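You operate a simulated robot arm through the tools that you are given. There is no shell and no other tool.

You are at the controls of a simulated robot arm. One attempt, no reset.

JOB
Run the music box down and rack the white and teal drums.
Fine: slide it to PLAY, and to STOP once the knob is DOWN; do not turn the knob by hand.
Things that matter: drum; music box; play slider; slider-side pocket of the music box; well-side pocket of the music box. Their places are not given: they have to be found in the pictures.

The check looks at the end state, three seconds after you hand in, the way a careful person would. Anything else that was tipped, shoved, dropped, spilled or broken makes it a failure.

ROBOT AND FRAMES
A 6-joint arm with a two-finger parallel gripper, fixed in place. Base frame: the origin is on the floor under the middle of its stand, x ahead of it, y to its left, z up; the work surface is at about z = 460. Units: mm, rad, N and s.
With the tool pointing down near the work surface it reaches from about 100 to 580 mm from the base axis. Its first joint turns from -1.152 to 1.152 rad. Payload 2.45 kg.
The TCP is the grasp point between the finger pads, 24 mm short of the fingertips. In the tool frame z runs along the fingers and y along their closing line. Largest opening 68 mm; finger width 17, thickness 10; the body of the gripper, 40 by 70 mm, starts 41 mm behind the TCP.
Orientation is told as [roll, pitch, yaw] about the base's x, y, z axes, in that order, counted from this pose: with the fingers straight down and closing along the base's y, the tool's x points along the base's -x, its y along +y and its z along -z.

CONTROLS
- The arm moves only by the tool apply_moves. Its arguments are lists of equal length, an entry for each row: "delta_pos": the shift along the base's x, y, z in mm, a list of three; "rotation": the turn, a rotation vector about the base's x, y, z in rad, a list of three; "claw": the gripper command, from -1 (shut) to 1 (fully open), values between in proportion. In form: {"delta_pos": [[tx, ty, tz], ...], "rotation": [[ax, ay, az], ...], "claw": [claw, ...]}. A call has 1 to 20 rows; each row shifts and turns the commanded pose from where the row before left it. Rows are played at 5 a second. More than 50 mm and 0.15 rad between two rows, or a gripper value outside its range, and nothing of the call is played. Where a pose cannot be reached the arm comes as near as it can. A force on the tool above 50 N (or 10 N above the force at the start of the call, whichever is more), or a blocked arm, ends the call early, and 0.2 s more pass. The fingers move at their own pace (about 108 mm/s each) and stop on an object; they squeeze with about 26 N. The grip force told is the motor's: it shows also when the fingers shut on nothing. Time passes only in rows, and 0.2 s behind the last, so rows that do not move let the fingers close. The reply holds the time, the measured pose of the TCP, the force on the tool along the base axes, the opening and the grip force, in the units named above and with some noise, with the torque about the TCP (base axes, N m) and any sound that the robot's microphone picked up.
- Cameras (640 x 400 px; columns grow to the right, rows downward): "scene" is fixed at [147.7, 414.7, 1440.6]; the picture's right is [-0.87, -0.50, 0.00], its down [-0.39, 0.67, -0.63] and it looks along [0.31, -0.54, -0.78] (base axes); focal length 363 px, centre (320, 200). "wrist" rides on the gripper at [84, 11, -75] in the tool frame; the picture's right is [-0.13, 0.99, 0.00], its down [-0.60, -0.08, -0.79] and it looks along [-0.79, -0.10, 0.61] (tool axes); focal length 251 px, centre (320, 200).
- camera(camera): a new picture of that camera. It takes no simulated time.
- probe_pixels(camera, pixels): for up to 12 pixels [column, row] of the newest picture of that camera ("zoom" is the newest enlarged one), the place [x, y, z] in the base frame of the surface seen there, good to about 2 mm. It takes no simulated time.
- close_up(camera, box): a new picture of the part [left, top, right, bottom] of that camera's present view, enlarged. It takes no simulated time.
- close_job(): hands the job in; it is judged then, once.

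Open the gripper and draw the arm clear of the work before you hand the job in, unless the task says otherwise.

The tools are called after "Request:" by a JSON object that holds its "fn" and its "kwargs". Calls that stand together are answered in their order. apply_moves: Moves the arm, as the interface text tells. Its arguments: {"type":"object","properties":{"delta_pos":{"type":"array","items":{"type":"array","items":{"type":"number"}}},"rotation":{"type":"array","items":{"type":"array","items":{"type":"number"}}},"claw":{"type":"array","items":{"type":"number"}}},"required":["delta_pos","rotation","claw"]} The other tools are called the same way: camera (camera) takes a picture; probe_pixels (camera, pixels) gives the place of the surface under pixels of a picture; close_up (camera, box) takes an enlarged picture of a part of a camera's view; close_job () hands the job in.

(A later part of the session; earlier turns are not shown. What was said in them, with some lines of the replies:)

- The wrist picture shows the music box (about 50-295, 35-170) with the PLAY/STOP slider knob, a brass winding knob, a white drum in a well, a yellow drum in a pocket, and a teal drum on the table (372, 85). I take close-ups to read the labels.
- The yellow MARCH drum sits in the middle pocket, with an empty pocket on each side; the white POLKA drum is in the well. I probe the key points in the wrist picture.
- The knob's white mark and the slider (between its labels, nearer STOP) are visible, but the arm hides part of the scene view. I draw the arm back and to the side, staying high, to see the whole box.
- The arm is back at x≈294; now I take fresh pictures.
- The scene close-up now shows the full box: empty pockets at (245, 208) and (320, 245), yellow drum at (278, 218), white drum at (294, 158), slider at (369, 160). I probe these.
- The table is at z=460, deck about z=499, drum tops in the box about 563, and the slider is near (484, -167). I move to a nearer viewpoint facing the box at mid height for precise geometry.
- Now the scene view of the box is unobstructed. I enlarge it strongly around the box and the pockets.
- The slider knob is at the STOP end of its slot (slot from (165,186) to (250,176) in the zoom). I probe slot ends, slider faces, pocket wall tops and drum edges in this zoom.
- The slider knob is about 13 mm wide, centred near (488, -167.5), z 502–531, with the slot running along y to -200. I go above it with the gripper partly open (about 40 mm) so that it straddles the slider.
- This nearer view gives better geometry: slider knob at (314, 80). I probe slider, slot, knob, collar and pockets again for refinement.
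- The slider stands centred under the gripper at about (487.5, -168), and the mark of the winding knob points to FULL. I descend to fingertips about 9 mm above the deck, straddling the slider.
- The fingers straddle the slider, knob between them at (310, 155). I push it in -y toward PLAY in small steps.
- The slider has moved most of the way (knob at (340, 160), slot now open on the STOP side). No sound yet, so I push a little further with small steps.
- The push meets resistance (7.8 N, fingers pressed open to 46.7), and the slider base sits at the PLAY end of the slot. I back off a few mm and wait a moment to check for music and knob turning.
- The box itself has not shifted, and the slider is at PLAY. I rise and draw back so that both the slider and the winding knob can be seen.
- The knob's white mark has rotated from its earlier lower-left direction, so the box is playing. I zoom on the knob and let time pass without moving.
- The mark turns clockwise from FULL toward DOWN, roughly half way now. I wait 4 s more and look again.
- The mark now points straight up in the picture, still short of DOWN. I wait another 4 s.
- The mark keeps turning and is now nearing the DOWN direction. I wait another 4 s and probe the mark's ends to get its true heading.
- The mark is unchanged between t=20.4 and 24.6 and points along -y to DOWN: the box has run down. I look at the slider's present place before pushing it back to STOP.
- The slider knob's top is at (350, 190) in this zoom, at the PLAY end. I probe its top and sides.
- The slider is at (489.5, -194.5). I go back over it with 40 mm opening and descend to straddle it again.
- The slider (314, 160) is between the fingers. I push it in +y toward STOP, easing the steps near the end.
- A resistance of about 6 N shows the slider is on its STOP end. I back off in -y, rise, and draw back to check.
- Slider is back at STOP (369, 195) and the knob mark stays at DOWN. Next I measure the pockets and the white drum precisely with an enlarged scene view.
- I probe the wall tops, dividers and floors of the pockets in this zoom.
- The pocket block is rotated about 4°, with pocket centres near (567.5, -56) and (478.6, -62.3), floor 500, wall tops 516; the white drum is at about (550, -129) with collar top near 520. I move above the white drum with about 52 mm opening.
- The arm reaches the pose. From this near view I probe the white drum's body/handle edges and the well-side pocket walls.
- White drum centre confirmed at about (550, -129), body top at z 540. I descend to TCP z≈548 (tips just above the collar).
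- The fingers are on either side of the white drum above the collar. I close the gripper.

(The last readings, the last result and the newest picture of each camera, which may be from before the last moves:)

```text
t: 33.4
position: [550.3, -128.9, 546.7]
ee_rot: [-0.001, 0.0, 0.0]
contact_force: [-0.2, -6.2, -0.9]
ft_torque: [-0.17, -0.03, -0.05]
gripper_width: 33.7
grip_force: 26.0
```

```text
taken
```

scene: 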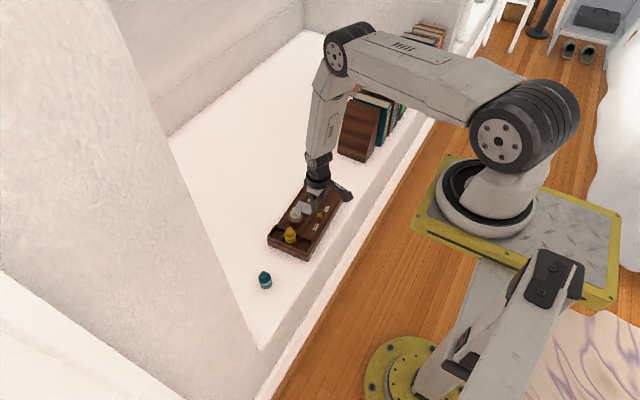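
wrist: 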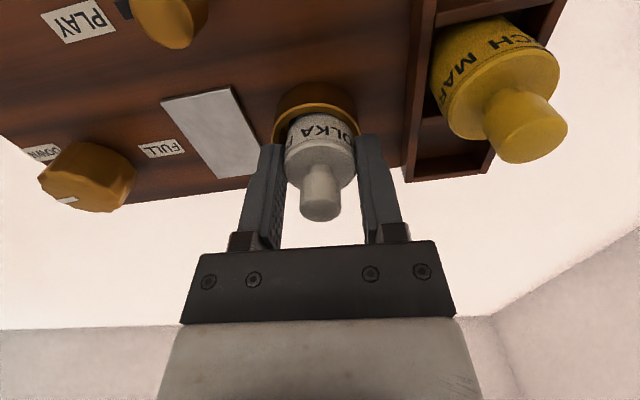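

The drum is gripped at 33.7 mm with a small side force (-6 N in y). I relieve it with a 1 mm shift in -y and lift gently.

Request:
{"fn": "apply_moves", "kwargs": {"delta_pos": [[0, -1, 0], [0, 0, 3], [0, 0, 5], [0, 0, 8], [0, 0, 12]], "rotation": [[0, 0, 0], [0, 0, 0], [0, 0, 0], [0, 0, 0], [0, 0, 0]], "claw": [-1, -1, -1, -1, -1]}}

Request:
{"fn": "camera", "kwargs": {"camera": "wrist"}}

Request:
{"fn": "close_up", "kwargs": {"camera": "scene", "box": [260, 170, 356, 266]}}

```text
t: 34.6
position: [550.1, -130.2, 576.6]
ee_rot: [0.0, -0.002, 0.0]
contact_force: [0.8, -0.1, -0.4]
ft_torque: [0.0, 0.02, 0.02]
gripper_width: 33.8
grip_force: 26.1
```

```text
taken
```

wrist: 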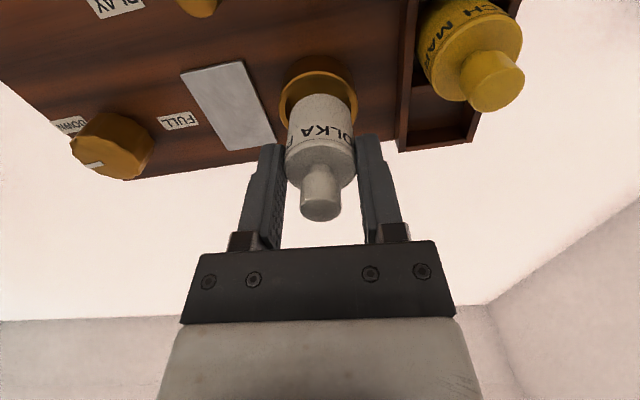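

```text
4.17 times, centred on (308, 218) of scene
```

zoom: 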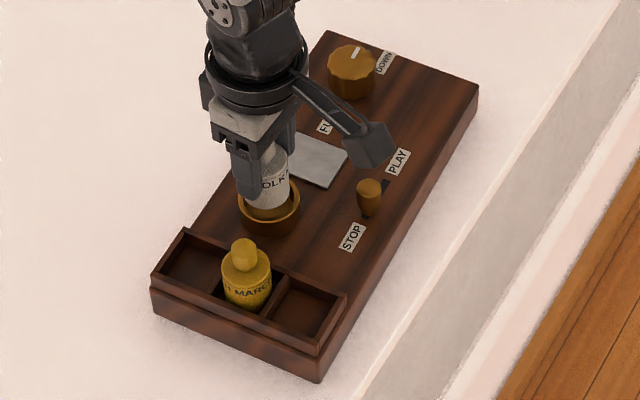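

The white drum is out of the well, upright (bottom about z 530). I lift a bit more, shift in x to 567, then go in +y over to above the well-side pocket.

Request:
{"fn": "apply_moves", "kwargs": {"delta_pos": [[0, 0, 25], [8, 0, 10], [9, 12, 0], [0, 25, 0], [0, 25, 0], [0, 12.2, 0], [0, 0, 0]], "rotation": [[0, 0, 0], [0, 0, 0], [0, 0, 0], [0, 0, 0], [0, 0, 0], [0, 0, 0], [0, 0, 0]], "claw": [-1, -1, -1, -1, -1, -1, -1]}}

Request:
{"fn": "camera", "kwargs": {"camera": "wrist"}}

Request:
{"fn": "close_up", "kwargs": {"camera": "scene", "box": [260, 170, 356, 266]}}

```text
t: 36.2
position: [567.6, -55.1, 611.8]
ee_rot: [-0.001, 0.001, 0.001]
contact_force: [0.5, 0.2, -1.1]
ft_torque: [-0.02, -0.01, 0.03]
gripper_width: 33.8
grip_force: 26.1
```

```text
taken
```

wrist: 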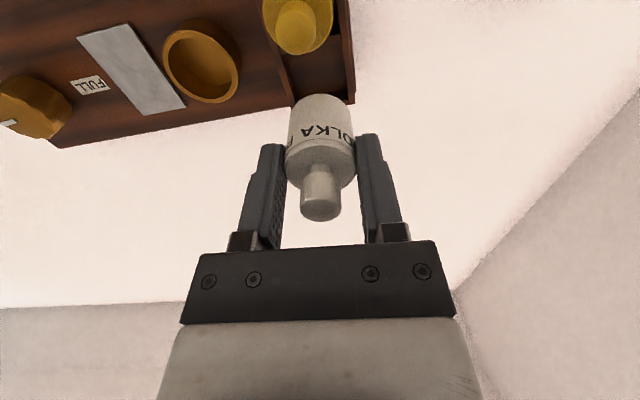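

```text
4.17 times, centred on (308, 218) of scene
```

zoom: 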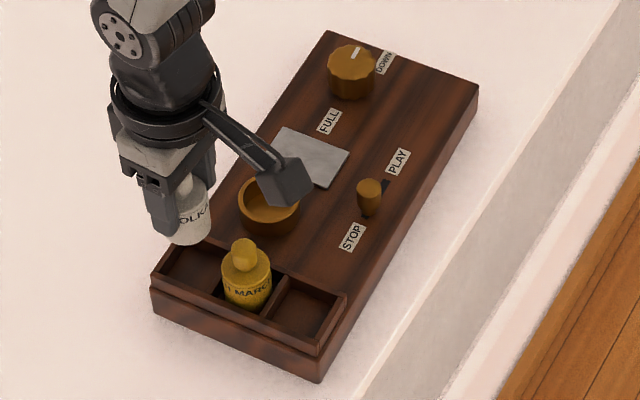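

The drum hangs above the well-side pocket at TCP (567.6, -55.1). I lower until its bottom is just above the wall tops and check alignment.

Request:
{"fn": "apply_moves", "kwargs": {"delta_pos": [[0, -0.7, -20], [0, 0, -15], [0, 0, -8], [0, 0, 0]], "rotation": [[0, 0, 0], [0, 0, 0], [0, 0, 0], [0, 0, 0]], "claw": [-1, -1, -1, -1]}}

Request:
{"fn": "close_up", "kwargs": {"camera": "wrist", "box": [220, 40, 420, 240]}}

Request:
{"fn": "close_up", "kwargs": {"camera": "scene", "box": [264, 205, 316, 260]}}

```text
t: 37.2
position: [568.2, -56.3, 568.3]
ee_rot: [0.001, 0.0, 0.0]
contact_force: [0.5, -0.1, -1.0]
ft_torque: [0.03, 0.0, 0.04]
gripper_width: 33.7
grip_force: 25.8
```

```text
2.00 times, centred on (320, 140) of wrist
```

zoom: 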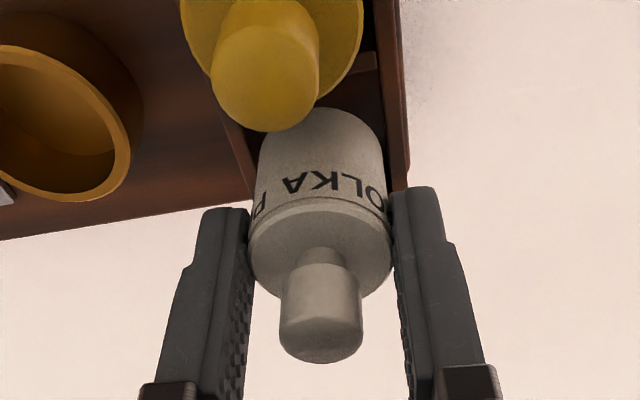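

```text
7.27 times, centred on (290, 232) of scene
```

zoom: 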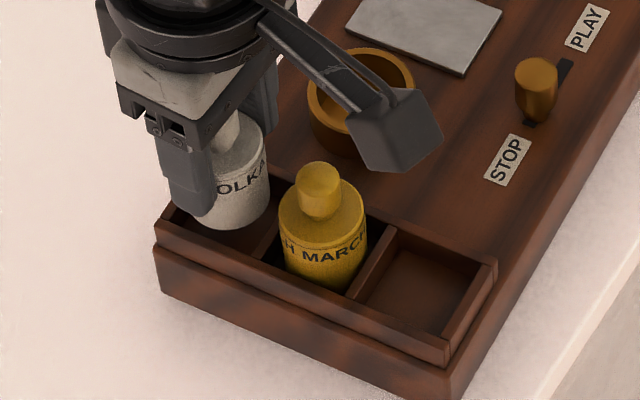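

The drum is lined up over the pocket, with clearance to the yellow drum. I lower slowly until it nearly rests on the floor.

Request:
{"fn": "apply_moves", "kwargs": {"delta_pos": [[0, 0, -6], [0, 0, -6], [0, 0, -4], [0, 0, -3], [0, 0, 0]], "rotation": [[0, 0, 0], [0, 0, 0], [0, 0, 0], [0, 0, 0], [0, 0, 0]], "claw": [-1, -1, -1, -1, -1]}}

Request:
{"fn": "close_up", "kwargs": {"camera": "wrist", "box": [220, 40, 420, 240]}}

Request:
{"fn": "close_up", "kwargs": {"camera": "scene", "box": [264, 205, 316, 260]}}

```text
t: 38.4
position: [567.6, -56.6, 548.9]
ee_rot: [0.001, 0.002, 0.0]
contact_force: [-0.5, -0.3, -0.3]
ft_torque: [-0.02, 0.0, 0.03]
gripper_width: 33.8
grip_force: 25.5
```

```text
2.00 times, centred on (320, 140) of wrist
```

zoom: 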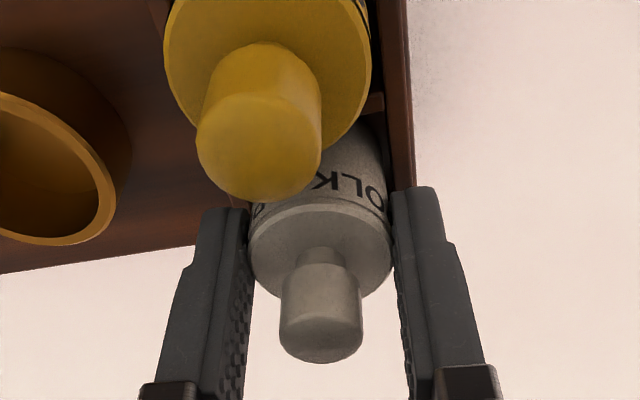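

```text
7.27 times, centred on (290, 232) of scene
```

zoom: 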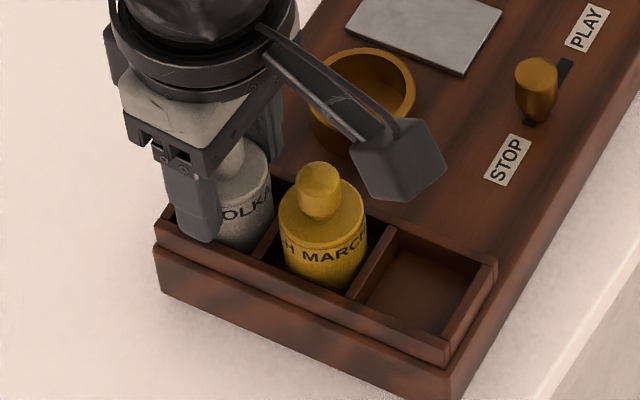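

No contact yet (force near zero, bottom about z 502). I go down in 1 mm steps to feel the floor.

Request:
{"fn": "apply_moves", "kwargs": {"delta_pos": [[0, 0, -1], [0, 0, -1], [0, 0, 0]], "rotation": [[0, 0, 0], [0, 0, 0], [0, 0, 0]], "claw": [-1, -1, -1]}}

```text
t: 39.2
position: [568.1, -55.4, 547.0]
ee_rot: [0.0, -0.001, 0.001]
contact_force: [-1.4, -0.7, 6.0]
ft_torque: [-0.03, 0.1, -0.05]
gripper_width: 33.8
grip_force: 26.2
```

A 6 N upward force shows the drum stands on the pocket floor. I open the fingers moderately and then rise straight up.

Request:
{"fn": "apply_moves", "kwargs": {"delta_pos": [[0, 0, 0], [0, 0, 0], [0, 0, 0], [0, 0, 10], [0, 0, 20], [0, 0, 30], [0, 0, 20]], "rotation": [[0, 0, 0], [0, 0, 0], [0, 0, 0], [0, 0, 0], [0, 0, 0], [0, 0, 0], [0, 0, 0]], "claw": [0.2, 0.47, 0.47, 0.47, 0.47, 0.47, 0.47]}}

Request:
{"fn": "camera", "kwargs": {"camera": "wrist"}}

Request:
{"fn": "close_up", "kwargs": {"camera": "scene", "box": [264, 205, 316, 260]}}

```text
t: 40.8
position: [569.4, -55.4, 626.9]
ee_rot: [0.0, -0.001, 0.001]
contact_force: [-0.4, -0.3, 0.2]
ft_torque: [-0.01, -0.02, 0.01]
gripper_width: 50.1
grip_force: 0.0
```

```text
taken
```

wrist: 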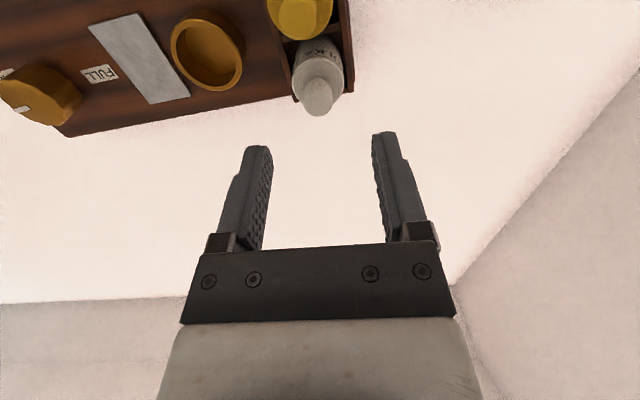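

```text
7.27 times, centred on (290, 232) of scene
```

zoom: 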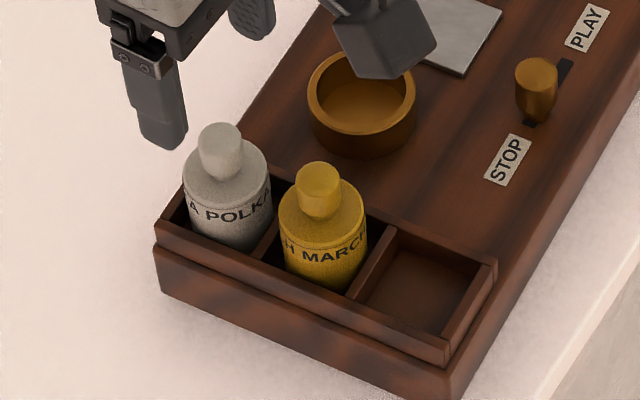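

The white POLKA drum stands upright in the well-side pocket. I now go high toward the teal drum to look at it and the side wall.

Request:
{"fn": "apply_moves", "kwargs": {"delta_pos": [[-35, 20, 10], [-40, 30, 10], [-30, 30, 0], [-25, 30, 0], [0, 26, 0], [0, 0, 0]], "rotation": [[0, 0, 0], [0, 0, 0], [0, 0, 0], [0, 0, 0], [0, 0, 0], [0, 0, 0]], "claw": [0.53, 0.53, 0.53, 0.53, 0.53, 0.53]}}

Request:
{"fn": "camera", "kwargs": {"camera": "wrist"}}

Request:
{"fn": "camera", "kwargs": {"camera": "scene"}}

```text
refused: row 2 steps farther than a row can; nothing moved
```

```text
taken
```

wrist: 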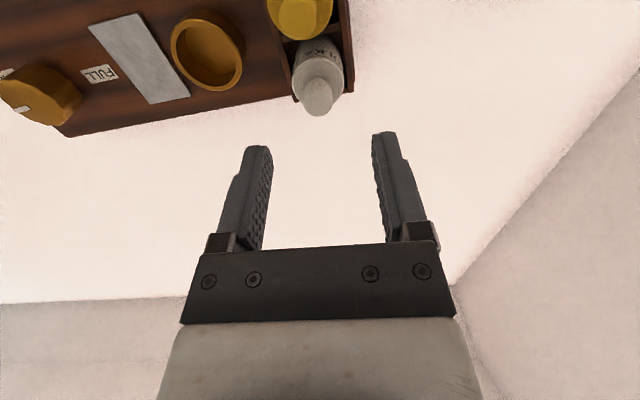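

```text
taken
```

scene: 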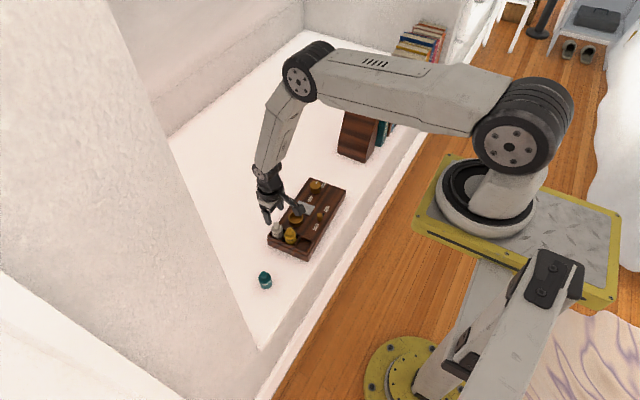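

The call was refused because one row was over 50 mm; nothing moved. I repeat with smaller rows and probe the side wall's base line in the wrist picture.

Request:
{"fn": "probe_pixels", "kwargs": {"camera": "wrist", "pixels": [[490, 245], [540, 185], [600, 115], [600, 180], [560, 250], [630, 100]]}}

Request:
{"fn": "apply_moves", "kwargs": {"delta_pos": [[-30, 20, 10], [-35, 25, 10], [-30, 25, 0], [-30, 25, 0], [0, 25, 0], [0, 16, 0], [0, 0, 0]], "rotation": [[0, 0, 0], [0, 0, 0], [0, 0, 0], [0, 0, 0], [0, 0, 0], [0, 0, 0], [0, 0, 0]], "claw": [0.53, 0.53, 0.53, 0.53, 0.53, 0.53, 0.53]}}

Request:
{"fn": "camera", "kwargs": {"camera": "wrist"}}

Request:
{"fn": "camera", "kwargs": {"camera": "scene"}}

```text
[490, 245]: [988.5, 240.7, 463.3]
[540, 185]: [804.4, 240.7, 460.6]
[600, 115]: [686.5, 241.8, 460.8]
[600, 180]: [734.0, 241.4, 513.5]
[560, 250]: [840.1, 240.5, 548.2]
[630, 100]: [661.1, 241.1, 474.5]
```

```text
t: 42.4
position: [444.6, 81.1, 646.6]
ee_rot: [0.0, 0.0, 0.0]
contact_force: [1.2, -1.5, 0.5]
ft_torque: [0.0, -0.03, -0.02]
gripper_width: 51.9
grip_force: 0.0
```

```text
taken
```

wrist: 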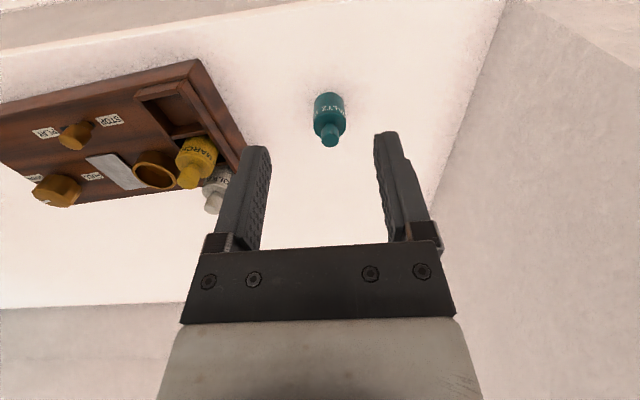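

```text
taken
```

scene: 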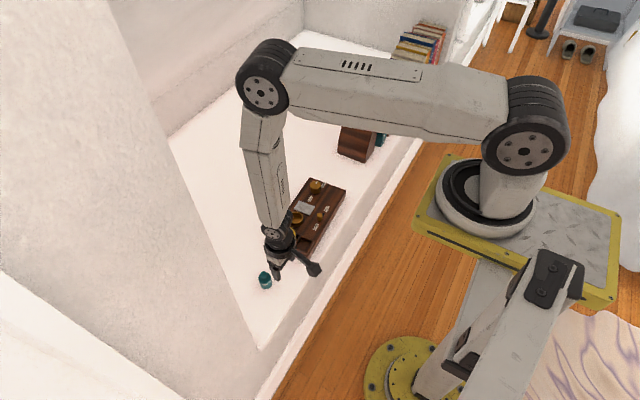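

The side wall is at y≈241, well clear. The teal WALTZ drum stands upright at (330, 115); I enlarge and probe it.

Request:
{"fn": "close_up", "kwargs": {"camera": "wrist", "box": [290, 80, 370, 160]}}

Request:
{"fn": "probe_pixels", "kwargs": {"camera": "wrist", "pixels": [[330, 142], [320, 137], [340, 137], [330, 122], [314, 115], [346, 115], [314, 104], [345, 104], [328, 95], [330, 146]]}}

```text
5.00 times, centred on (330, 120) of wrist
```

zoom: 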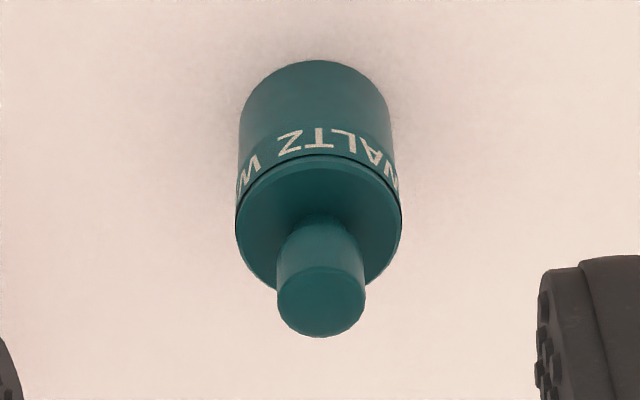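

```text
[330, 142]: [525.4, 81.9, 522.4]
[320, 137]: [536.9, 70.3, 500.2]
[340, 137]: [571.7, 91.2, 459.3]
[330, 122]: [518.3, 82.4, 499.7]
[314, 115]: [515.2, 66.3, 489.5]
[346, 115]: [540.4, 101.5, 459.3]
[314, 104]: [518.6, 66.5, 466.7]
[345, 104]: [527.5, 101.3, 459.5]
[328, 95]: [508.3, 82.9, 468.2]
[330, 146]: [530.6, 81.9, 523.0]
```

I probe finely in this zoom: handle top disc centre about (321, 302) and body shoulder disc about (320, 220).

Request:
{"fn": "probe_pixels", "kwargs": {"camera": "zoom", "pixels": [[321, 302], [321, 270], [321, 333], [281, 302], [362, 302], [320, 160], [242, 220], [396, 220], [262, 270], [382, 265], [315, 66], [320, 120]]}}

```text
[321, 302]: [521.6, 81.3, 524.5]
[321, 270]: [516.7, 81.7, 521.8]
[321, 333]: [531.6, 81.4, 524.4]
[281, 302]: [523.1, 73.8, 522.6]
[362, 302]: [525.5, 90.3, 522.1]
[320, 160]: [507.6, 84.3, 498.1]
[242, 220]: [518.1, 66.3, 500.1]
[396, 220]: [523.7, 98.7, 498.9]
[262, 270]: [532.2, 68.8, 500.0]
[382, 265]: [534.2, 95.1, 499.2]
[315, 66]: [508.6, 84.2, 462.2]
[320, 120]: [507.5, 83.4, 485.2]
```

Teal drum centre fits to (523.5, 82.3), body top z 500. I move above it with 52 mm opening and then lower partway.

Request:
{"fn": "apply_moves", "kwargs": {"delta_pos": [[35, 0.5, -15], [35, 0.5, -20], [8.9, 0.2, -20], [0, 0, 0]], "rotation": [[0, 0, 0], [0, 0, 0], [0, 0, 0], [0, 0, 0]], "claw": [0.53, 0.53, 0.53, 0.53]}}

Request:
{"fn": "camera", "kwargs": {"camera": "wrist"}}

```text
t: 43.4
position: [522.5, 80.8, 590.4]
ee_rot: [0.0, -0.001, 0.0]
contact_force: [0.6, 0.1, 0.4]
ft_torque: [0.0, 0.0, -0.03]
gripper_width: 52.0
grip_force: 0.1
```

```text
taken
```

wrist: 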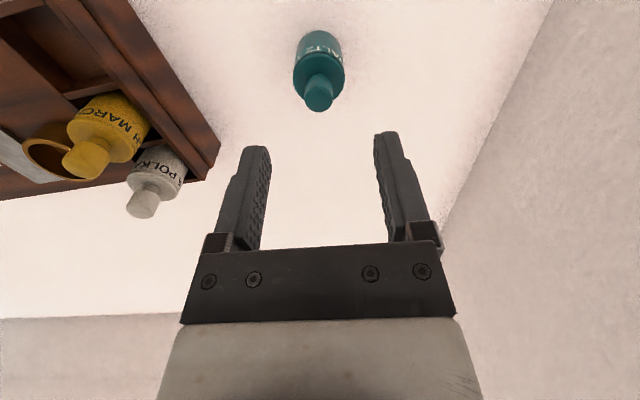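

The teal drum at (319, 70) lies between the finger lines. I descend to TCP z≈507.

Request:
{"fn": "apply_moves", "kwargs": {"delta_pos": [[0.5, 0.8, -30], [0, 0, -25], [0, 0, -18], [0, 0, -10], [0, 0, 0]], "rotation": [[0, 0, 0], [0, 0, 0], [0, 0, 0], [0, 0, 0], [0, 0, 0]], "claw": [0.53, 0.53, 0.53, 0.53, 0.53]}}

Request:
{"fn": "camera", "kwargs": {"camera": "wrist"}}

Request:
{"fn": "close_up", "kwargs": {"camera": "scene", "box": [230, 220, 320, 310]}}

```text
t: 44.6
position: [523.1, 81.7, 508.6]
ee_rot: [0.001, -0.001, 0.0]
contact_force: [-0.5, 0.7, 0.1]
ft_torque: [-0.02, 0.01, -0.06]
gripper_width: 51.9
grip_force: 0.1
```

```text
taken
```

wrist: 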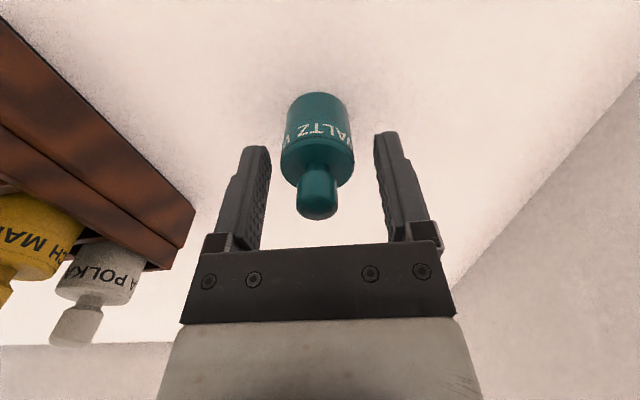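

```text
4.44 times, centred on (275, 265) of scene
```

zoom: 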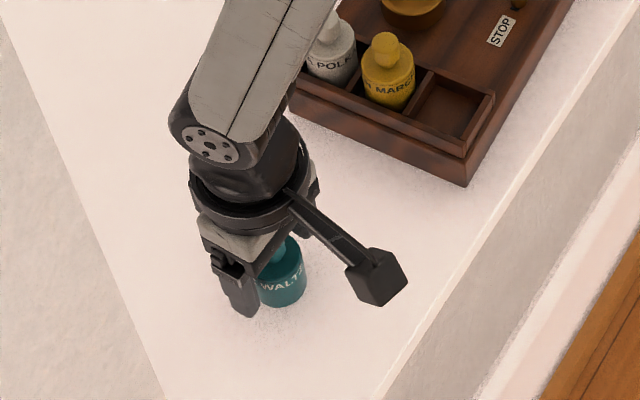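

The teal drum is centred between the fingers, tips above the table. I close the gripper.

Request:
{"fn": "apply_moves", "kwargs": {"delta_pos": [[0, 0, -1], [0, 0, 0], [0, 0, 0], [0, 0, 0], [0, 0, 0]], "rotation": [[0, 0, 0], [0, 0, 0], [0, 0, 0], [0, 0, 0], [0, 0, 0]], "claw": [0.53, -0.3, -1, -1, -1]}}

Request:
{"fn": "camera", "kwargs": {"camera": "wrist"}}

```text
t: 45.8
position: [523.6, 81.7, 507.9]
ee_rot: [0.001, 0.0, 0.0]
contact_force: [-0.3, 0.0, -0.3]
ft_torque: [0.06, -0.04, 0.02]
gripper_width: 34.0
grip_force: 25.7
```

```text
taken
```

wrist: 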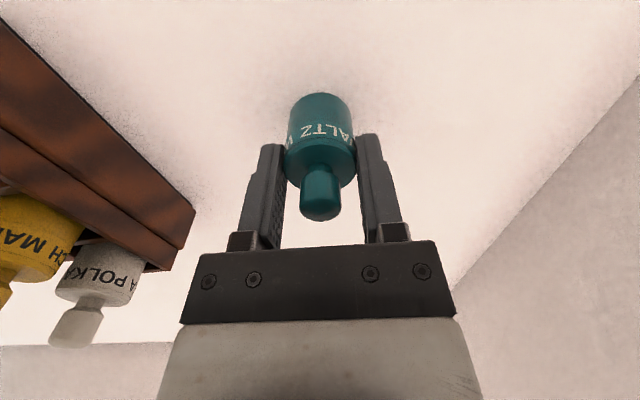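

Grip is firm at 34 mm. I lift straight up to bring the drum's bottom above all drum tops.

Request:
{"fn": "apply_moves", "kwargs": {"delta_pos": [[0, 0, 5], [0, 0, 20], [0, 0, 35], [0, 0, 40], [0, 0, 20], [0, 0, 0]], "rotation": [[0, 0, 0], [0, 0, 0], [0, 0, 0], [0, 0, 0], [0, 0, 0], [0, 0, 0]], "claw": [-1, -1, -1, -1, -1, -1]}}

Request:
{"fn": "camera", "kwargs": {"camera": "wrist"}}

```text
t: 47.2
position: [522.4, 80.7, 627.4]
ee_rot: [0.001, 0.0, -0.001]
contact_force: [-0.5, 0.0, -1.8]
ft_torque: [0.0, 0.0, -0.01]
gripper_width: 33.4
grip_force: 26.3
```

```text
taken
```

wrist: 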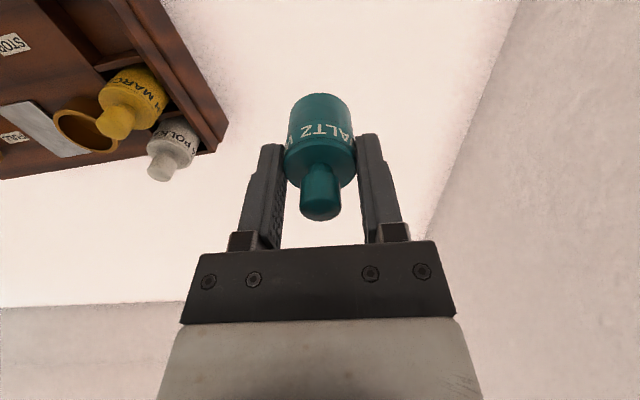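

The teal drum hangs upright. I carry it first in -x, then in -y to above the slider-side pocket at (478.7, -61.8).

Request:
{"fn": "apply_moves", "kwargs": {"delta_pos": [[-22, -10, 0], [-22, -20, 0], [-0.3, -30, 0], [0, -35, 0], [0, -30, 0], [0, -18, 0], [0, 0, 0]], "rotation": [[0, 0, 0], [0, 0, 0], [0, 0, 0], [0, 0, 0], [0, 0, 0], [0, 0, 0], [0, 0, 0]], "claw": [-1, -1, -1, -1, -1, -1, -1]}}

Request:
{"fn": "camera", "kwargs": {"camera": "wrist"}}

Request:
{"fn": "close_up", "kwargs": {"camera": "scene", "box": [264, 205, 316, 260]}}

```text
t: 48.8
position: [478.2, -62.4, 628.6]
ee_rot: [-0.001, -0.001, -0.001]
contact_force: [0.1, 0.7, -1.4]
ft_torque: [0.01, 0.03, 0.0]
gripper_width: 33.6
grip_force: 25.9
```

```text
taken
```

wrist: 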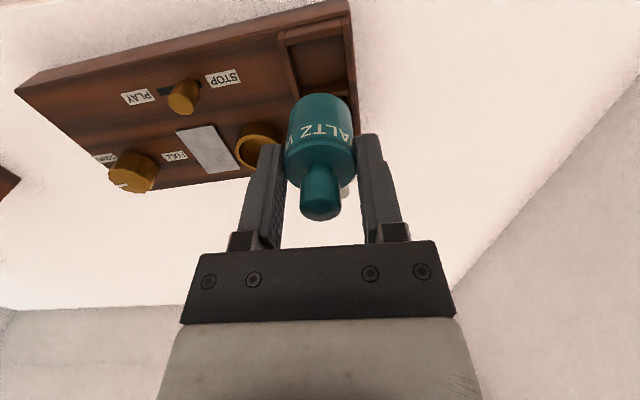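

```text
7.27 times, centred on (290, 232) of scene
```

zoom: 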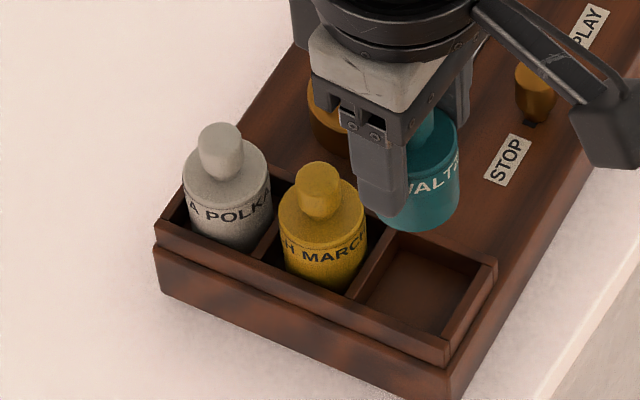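

Aligned above the slider-side pocket. I probe the visible pocket walls once more to confirm centring before lowering.

Request:
{"fn": "probe_pixels", "kwargs": {"camera": "wrist", "pixels": [[283, 50], [289, 80], [348, 40], [351, 90], [315, 27], [316, 34], [318, 60], [290, 95], [353, 105]]}}

Request:
{"fn": "close_up", "kwargs": {"camera": "wrist", "box": [260, 0, 380, 120]}}

```text
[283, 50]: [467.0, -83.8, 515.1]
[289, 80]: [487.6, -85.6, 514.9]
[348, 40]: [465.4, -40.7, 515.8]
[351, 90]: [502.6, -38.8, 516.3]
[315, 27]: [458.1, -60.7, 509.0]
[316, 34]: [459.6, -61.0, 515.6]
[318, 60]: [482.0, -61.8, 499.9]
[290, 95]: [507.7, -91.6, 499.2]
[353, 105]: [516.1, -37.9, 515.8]
```

```text
3.33 times, centred on (320, 60) of wrist
```

zoom: 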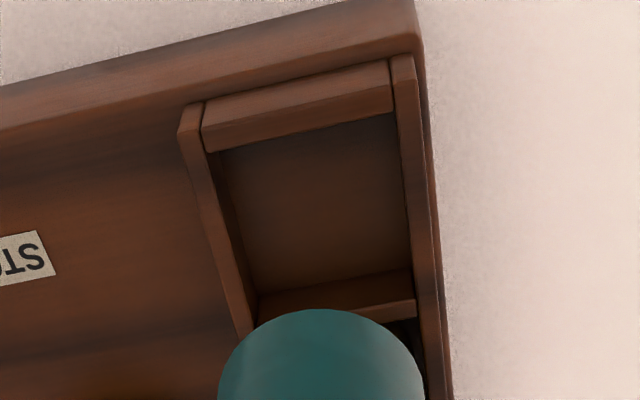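

I probe the inner edge of the end wall and the divider in this zoom.

Request:
{"fn": "probe_pixels", "kwargs": {"camera": "zoom", "pixels": [[300, 128], [300, 138], [380, 110], [390, 310], [390, 316], [390, 285], [270, 312], [216, 200], [407, 200], [190, 130], [403, 80], [235, 250]]}}

```text
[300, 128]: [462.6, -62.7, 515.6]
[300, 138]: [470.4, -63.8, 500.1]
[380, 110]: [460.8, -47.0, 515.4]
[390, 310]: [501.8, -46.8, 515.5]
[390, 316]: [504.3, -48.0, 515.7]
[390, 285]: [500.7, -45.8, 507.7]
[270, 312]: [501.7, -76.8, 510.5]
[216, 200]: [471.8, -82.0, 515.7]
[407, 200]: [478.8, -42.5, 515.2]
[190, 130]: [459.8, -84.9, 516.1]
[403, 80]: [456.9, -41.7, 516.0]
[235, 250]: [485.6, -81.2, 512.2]
```

The interior spans x≈462.5–500.6 and y≈-82 to -42.4, so the centre is about (481.3, -62). I shift +2.7 mm in x while lowering to just above the wall tops.

Request:
{"fn": "apply_moves", "kwargs": {"delta_pos": [[2.7, 0.2, -20], [0, 0, -20], [0, 0, -13], [0, 0, -4], [0, 0, 0]], "rotation": [[0, 0, 0], [0, 0, 0], [0, 0, 0], [0, 0, 0], [0, 0, 0]], "claw": [-1, -1, -1, -1, -1]}}

Request:
{"fn": "close_up", "kwargs": {"camera": "wrist", "box": [220, 40, 420, 240]}}

Request:
{"fn": "close_up", "kwargs": {"camera": "scene", "box": [264, 205, 316, 260]}}

```text
t: 50.0
position: [481.1, -61.9, 571.5]
ee_rot: [-0.001, -0.001, 0.0]
contact_force: [-0.4, 1.0, -0.4]
ft_torque: [-0.01, -0.01, 0.0]
gripper_width: 33.8
grip_force: 25.9
```

```text
2.00 times, centred on (320, 140) of wrist
```

zoom: 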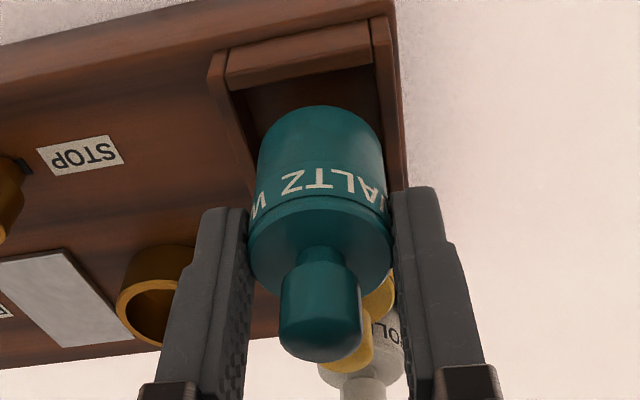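

```text
7.27 times, centred on (290, 232) of scene
```

zoom: 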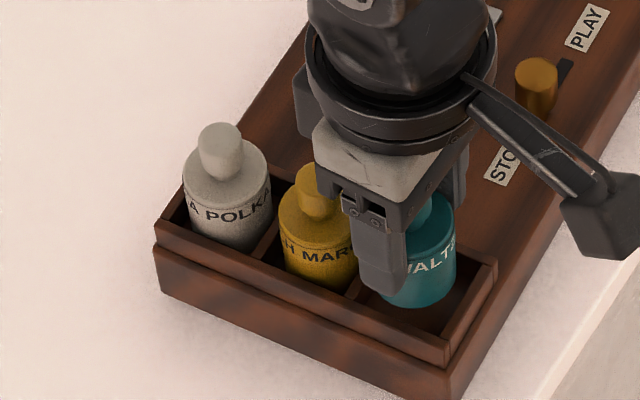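

The drum sits centred over the slider-side pocket. I lower slowly toward the floor.

Request:
{"fn": "apply_moves", "kwargs": {"delta_pos": [[0, 0, -7], [0, 0, -6], [0, 0, -4], [0, 0, -3], [0, 0, -1.5], [0, 0, 0]], "rotation": [[0, 0, 0], [0, 0, 0], [0, 0, 0], [0, 0, 0], [0, 0, 0], [0, 0, 0]], "claw": [-1, -1, -1, -1, -1, -1]}}

Request:
{"fn": "close_up", "kwargs": {"camera": "wrist", "box": [220, 40, 420, 240]}}

Request:
{"fn": "close_up", "kwargs": {"camera": "scene", "box": [264, 205, 316, 260]}}

```text
t: 51.4
position: [481.0, -61.4, 549.0]
ee_rot: [0.001, 0.0, 0.001]
contact_force: [-0.7, -0.2, -0.9]
ft_torque: [0.0, -0.02, 0.02]
gripper_width: 33.9
grip_force: 25.8
```

```text
2.00 times, centred on (320, 140) of wrist
```

zoom: 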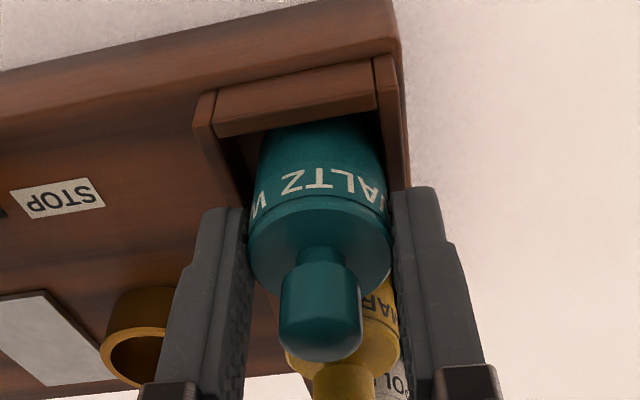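

```text
7.27 times, centred on (290, 232) of scene
```

zoom: 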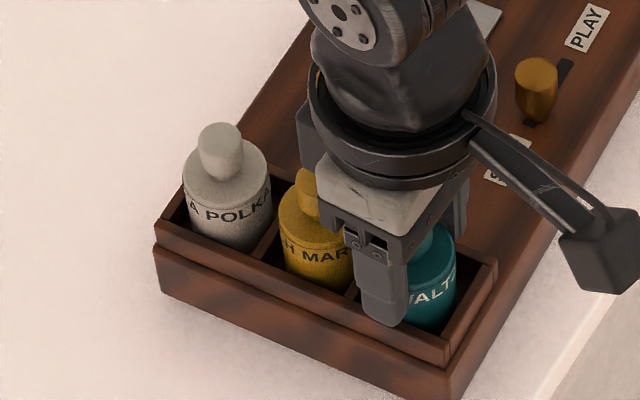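

The drum is inside the pocket, without contact yet. I lower in 1 mm steps to feel the floor.

Request:
{"fn": "apply_moves", "kwargs": {"delta_pos": [[0, 0, -1], [0, 0, -0.7], [0, 0, 0]], "rotation": [[0, 0, 0], [0, 0, 0], [0, 0, 0]], "claw": [-1, -1, -1]}}

```text
t: 52.2
position: [480.8, -61.6, 546.6]
ee_rot: [-0.001, 0.0, 0.0]
contact_force: [-2.4, -0.3, 7.5]
ft_torque: [-0.04, 0.07, -0.01]
gripper_width: 33.8
grip_force: 25.8
```

The 7.5 N upward force shows the teal drum stands on the pocket floor. I open the fingers and rise straight up.

Request:
{"fn": "apply_moves", "kwargs": {"delta_pos": [[0, 0, 0], [0, 0, 0], [0, 0, 0], [0, 0, 10], [0, 0, 20], [0, 0, 35], [0, 0, 40]], "rotation": [[0, 0, 0], [0, 0, 0], [0, 0, 0], [0, 0, 0], [0, 0, 0], [0, 0, 0], [0, 0, 0]], "claw": [0.2, 0.47, 0.47, 0.47, 0.47, 0.47, 0.47]}}

Request:
{"fn": "close_up", "kwargs": {"camera": "scene", "box": [260, 170, 356, 266]}}

Request:
{"fn": "camera", "kwargs": {"camera": "wrist"}}

```text
t: 53.8
position: [479.2, -60.3, 653.4]
ee_rot: [0.001, 0.0, 0.0]
contact_force: [0.1, 0.9, -0.3]
ft_torque: [-0.04, 0.0, 0.01]
gripper_width: 50.1
grip_force: 0.1
```

```text
4.17 times, centred on (308, 218) of scene
```

zoom: 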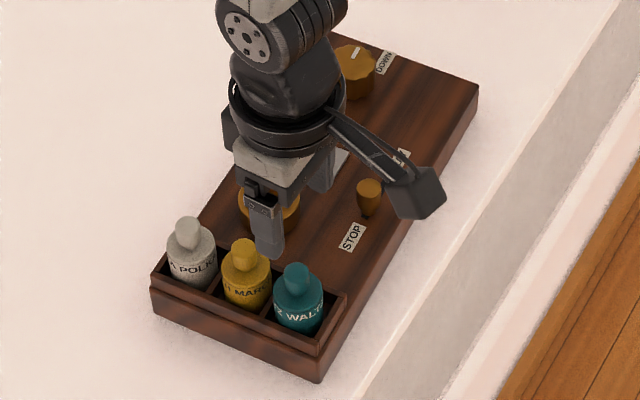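

```text
taken
```

wrist: 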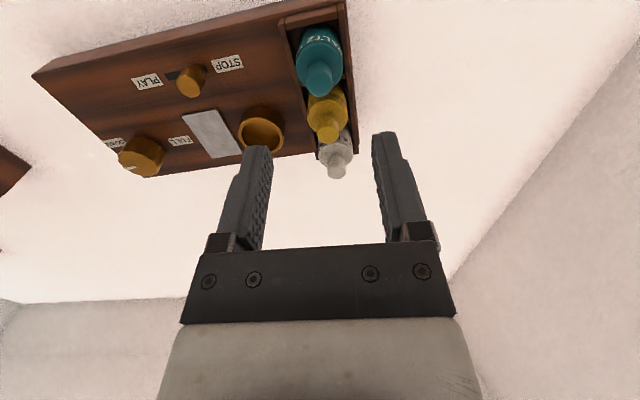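

All three drums stand in their pockets. I draw the arm back and up, open the gripper, and make a final check.

Request:
{"fn": "apply_moves", "kwargs": {"delta_pos": [[-30, 0, 30], [-40, 0, 20], [-40, 0, 10], [-40, 0, 0], [-30, 0, 0], [0, 0, 0]], "rotation": [[0, 0, 0], [0, 0, 0], [0, 0, 0], [0, 0, 0], [0, 0, 0], [0, 0, 0]], "claw": [0.6, 1, 1, 1, 1, 1]}}

Request:
{"fn": "camera", "kwargs": {"camera": "scene"}}

Request:
{"fn": "close_up", "kwargs": {"camera": "scene", "box": [260, 170, 356, 266]}}

Request:
{"fn": "probe_pixels", "kwargs": {"camera": "zoom", "pixels": [[188, 228], [243, 250], [296, 275], [369, 188], [188, 250], [243, 272], [297, 297]]}}

```text
t: 55.2
position: [299.9, -62.4, 713.0]
ee_rot: [-0.001, -0.001, 0.001]
contact_force: [-0.8, -1.1, 0.9]
ft_torque: [0.02, 0.0, 0.0]
gripper_width: 68.0
grip_force: 0.0
```

```text
taken
```

scene: 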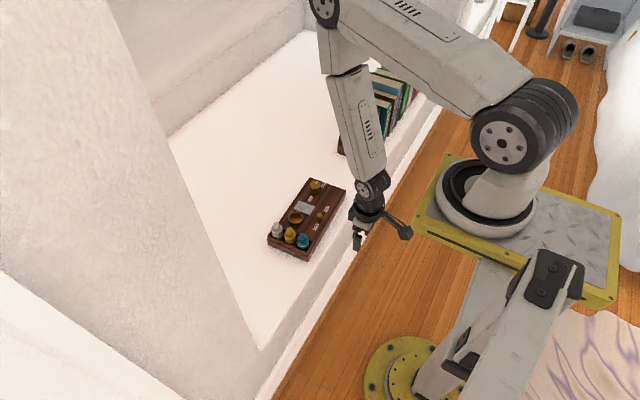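

```text
4.17 times, centred on (308, 218) of scene
```

zoom: 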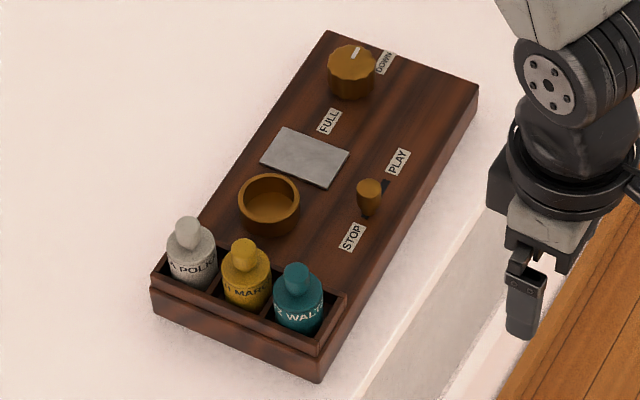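

```text
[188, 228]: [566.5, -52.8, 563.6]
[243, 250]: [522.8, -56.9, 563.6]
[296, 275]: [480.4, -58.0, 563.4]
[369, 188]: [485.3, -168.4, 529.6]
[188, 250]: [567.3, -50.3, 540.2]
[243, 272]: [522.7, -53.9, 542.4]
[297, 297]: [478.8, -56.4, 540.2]
```

Final check: all drum tops are at z≈563.5 (fully seated), the slider is at the STOP end (y -168.4 as at the start), the knob mark points to DOWN, the box has not shifted, and the arm is clear with the gripper open. I hand the job in.

Request:
{"fn": "close_job", "kwargs": {}}

```text
The job is handed in.
```

The music box is run down and stopped, and the white and teal drums are in the rack. The job is handed in; no verdict has come back.

- **Playing:** I slid the slider to PLAY and let the box run. The knob turned by itself from FULL to DOWN and then stayed still for 4 seconds. I then slid it back to STOP and did not touch the knob.
- **White drum (POLKA):** it is out of the well and upright in the well-side pocket.
- **Teal drum (WALTZ):** it is off the table and upright in the slider-side pocket. You didn't say which drum goes in which pocket, so I chose.
- **Everything else:** the last pictures showed all three drums fully seated, the yellow one still in the middle pocket, and the box where it started. The gripper is open and the arm is clear.
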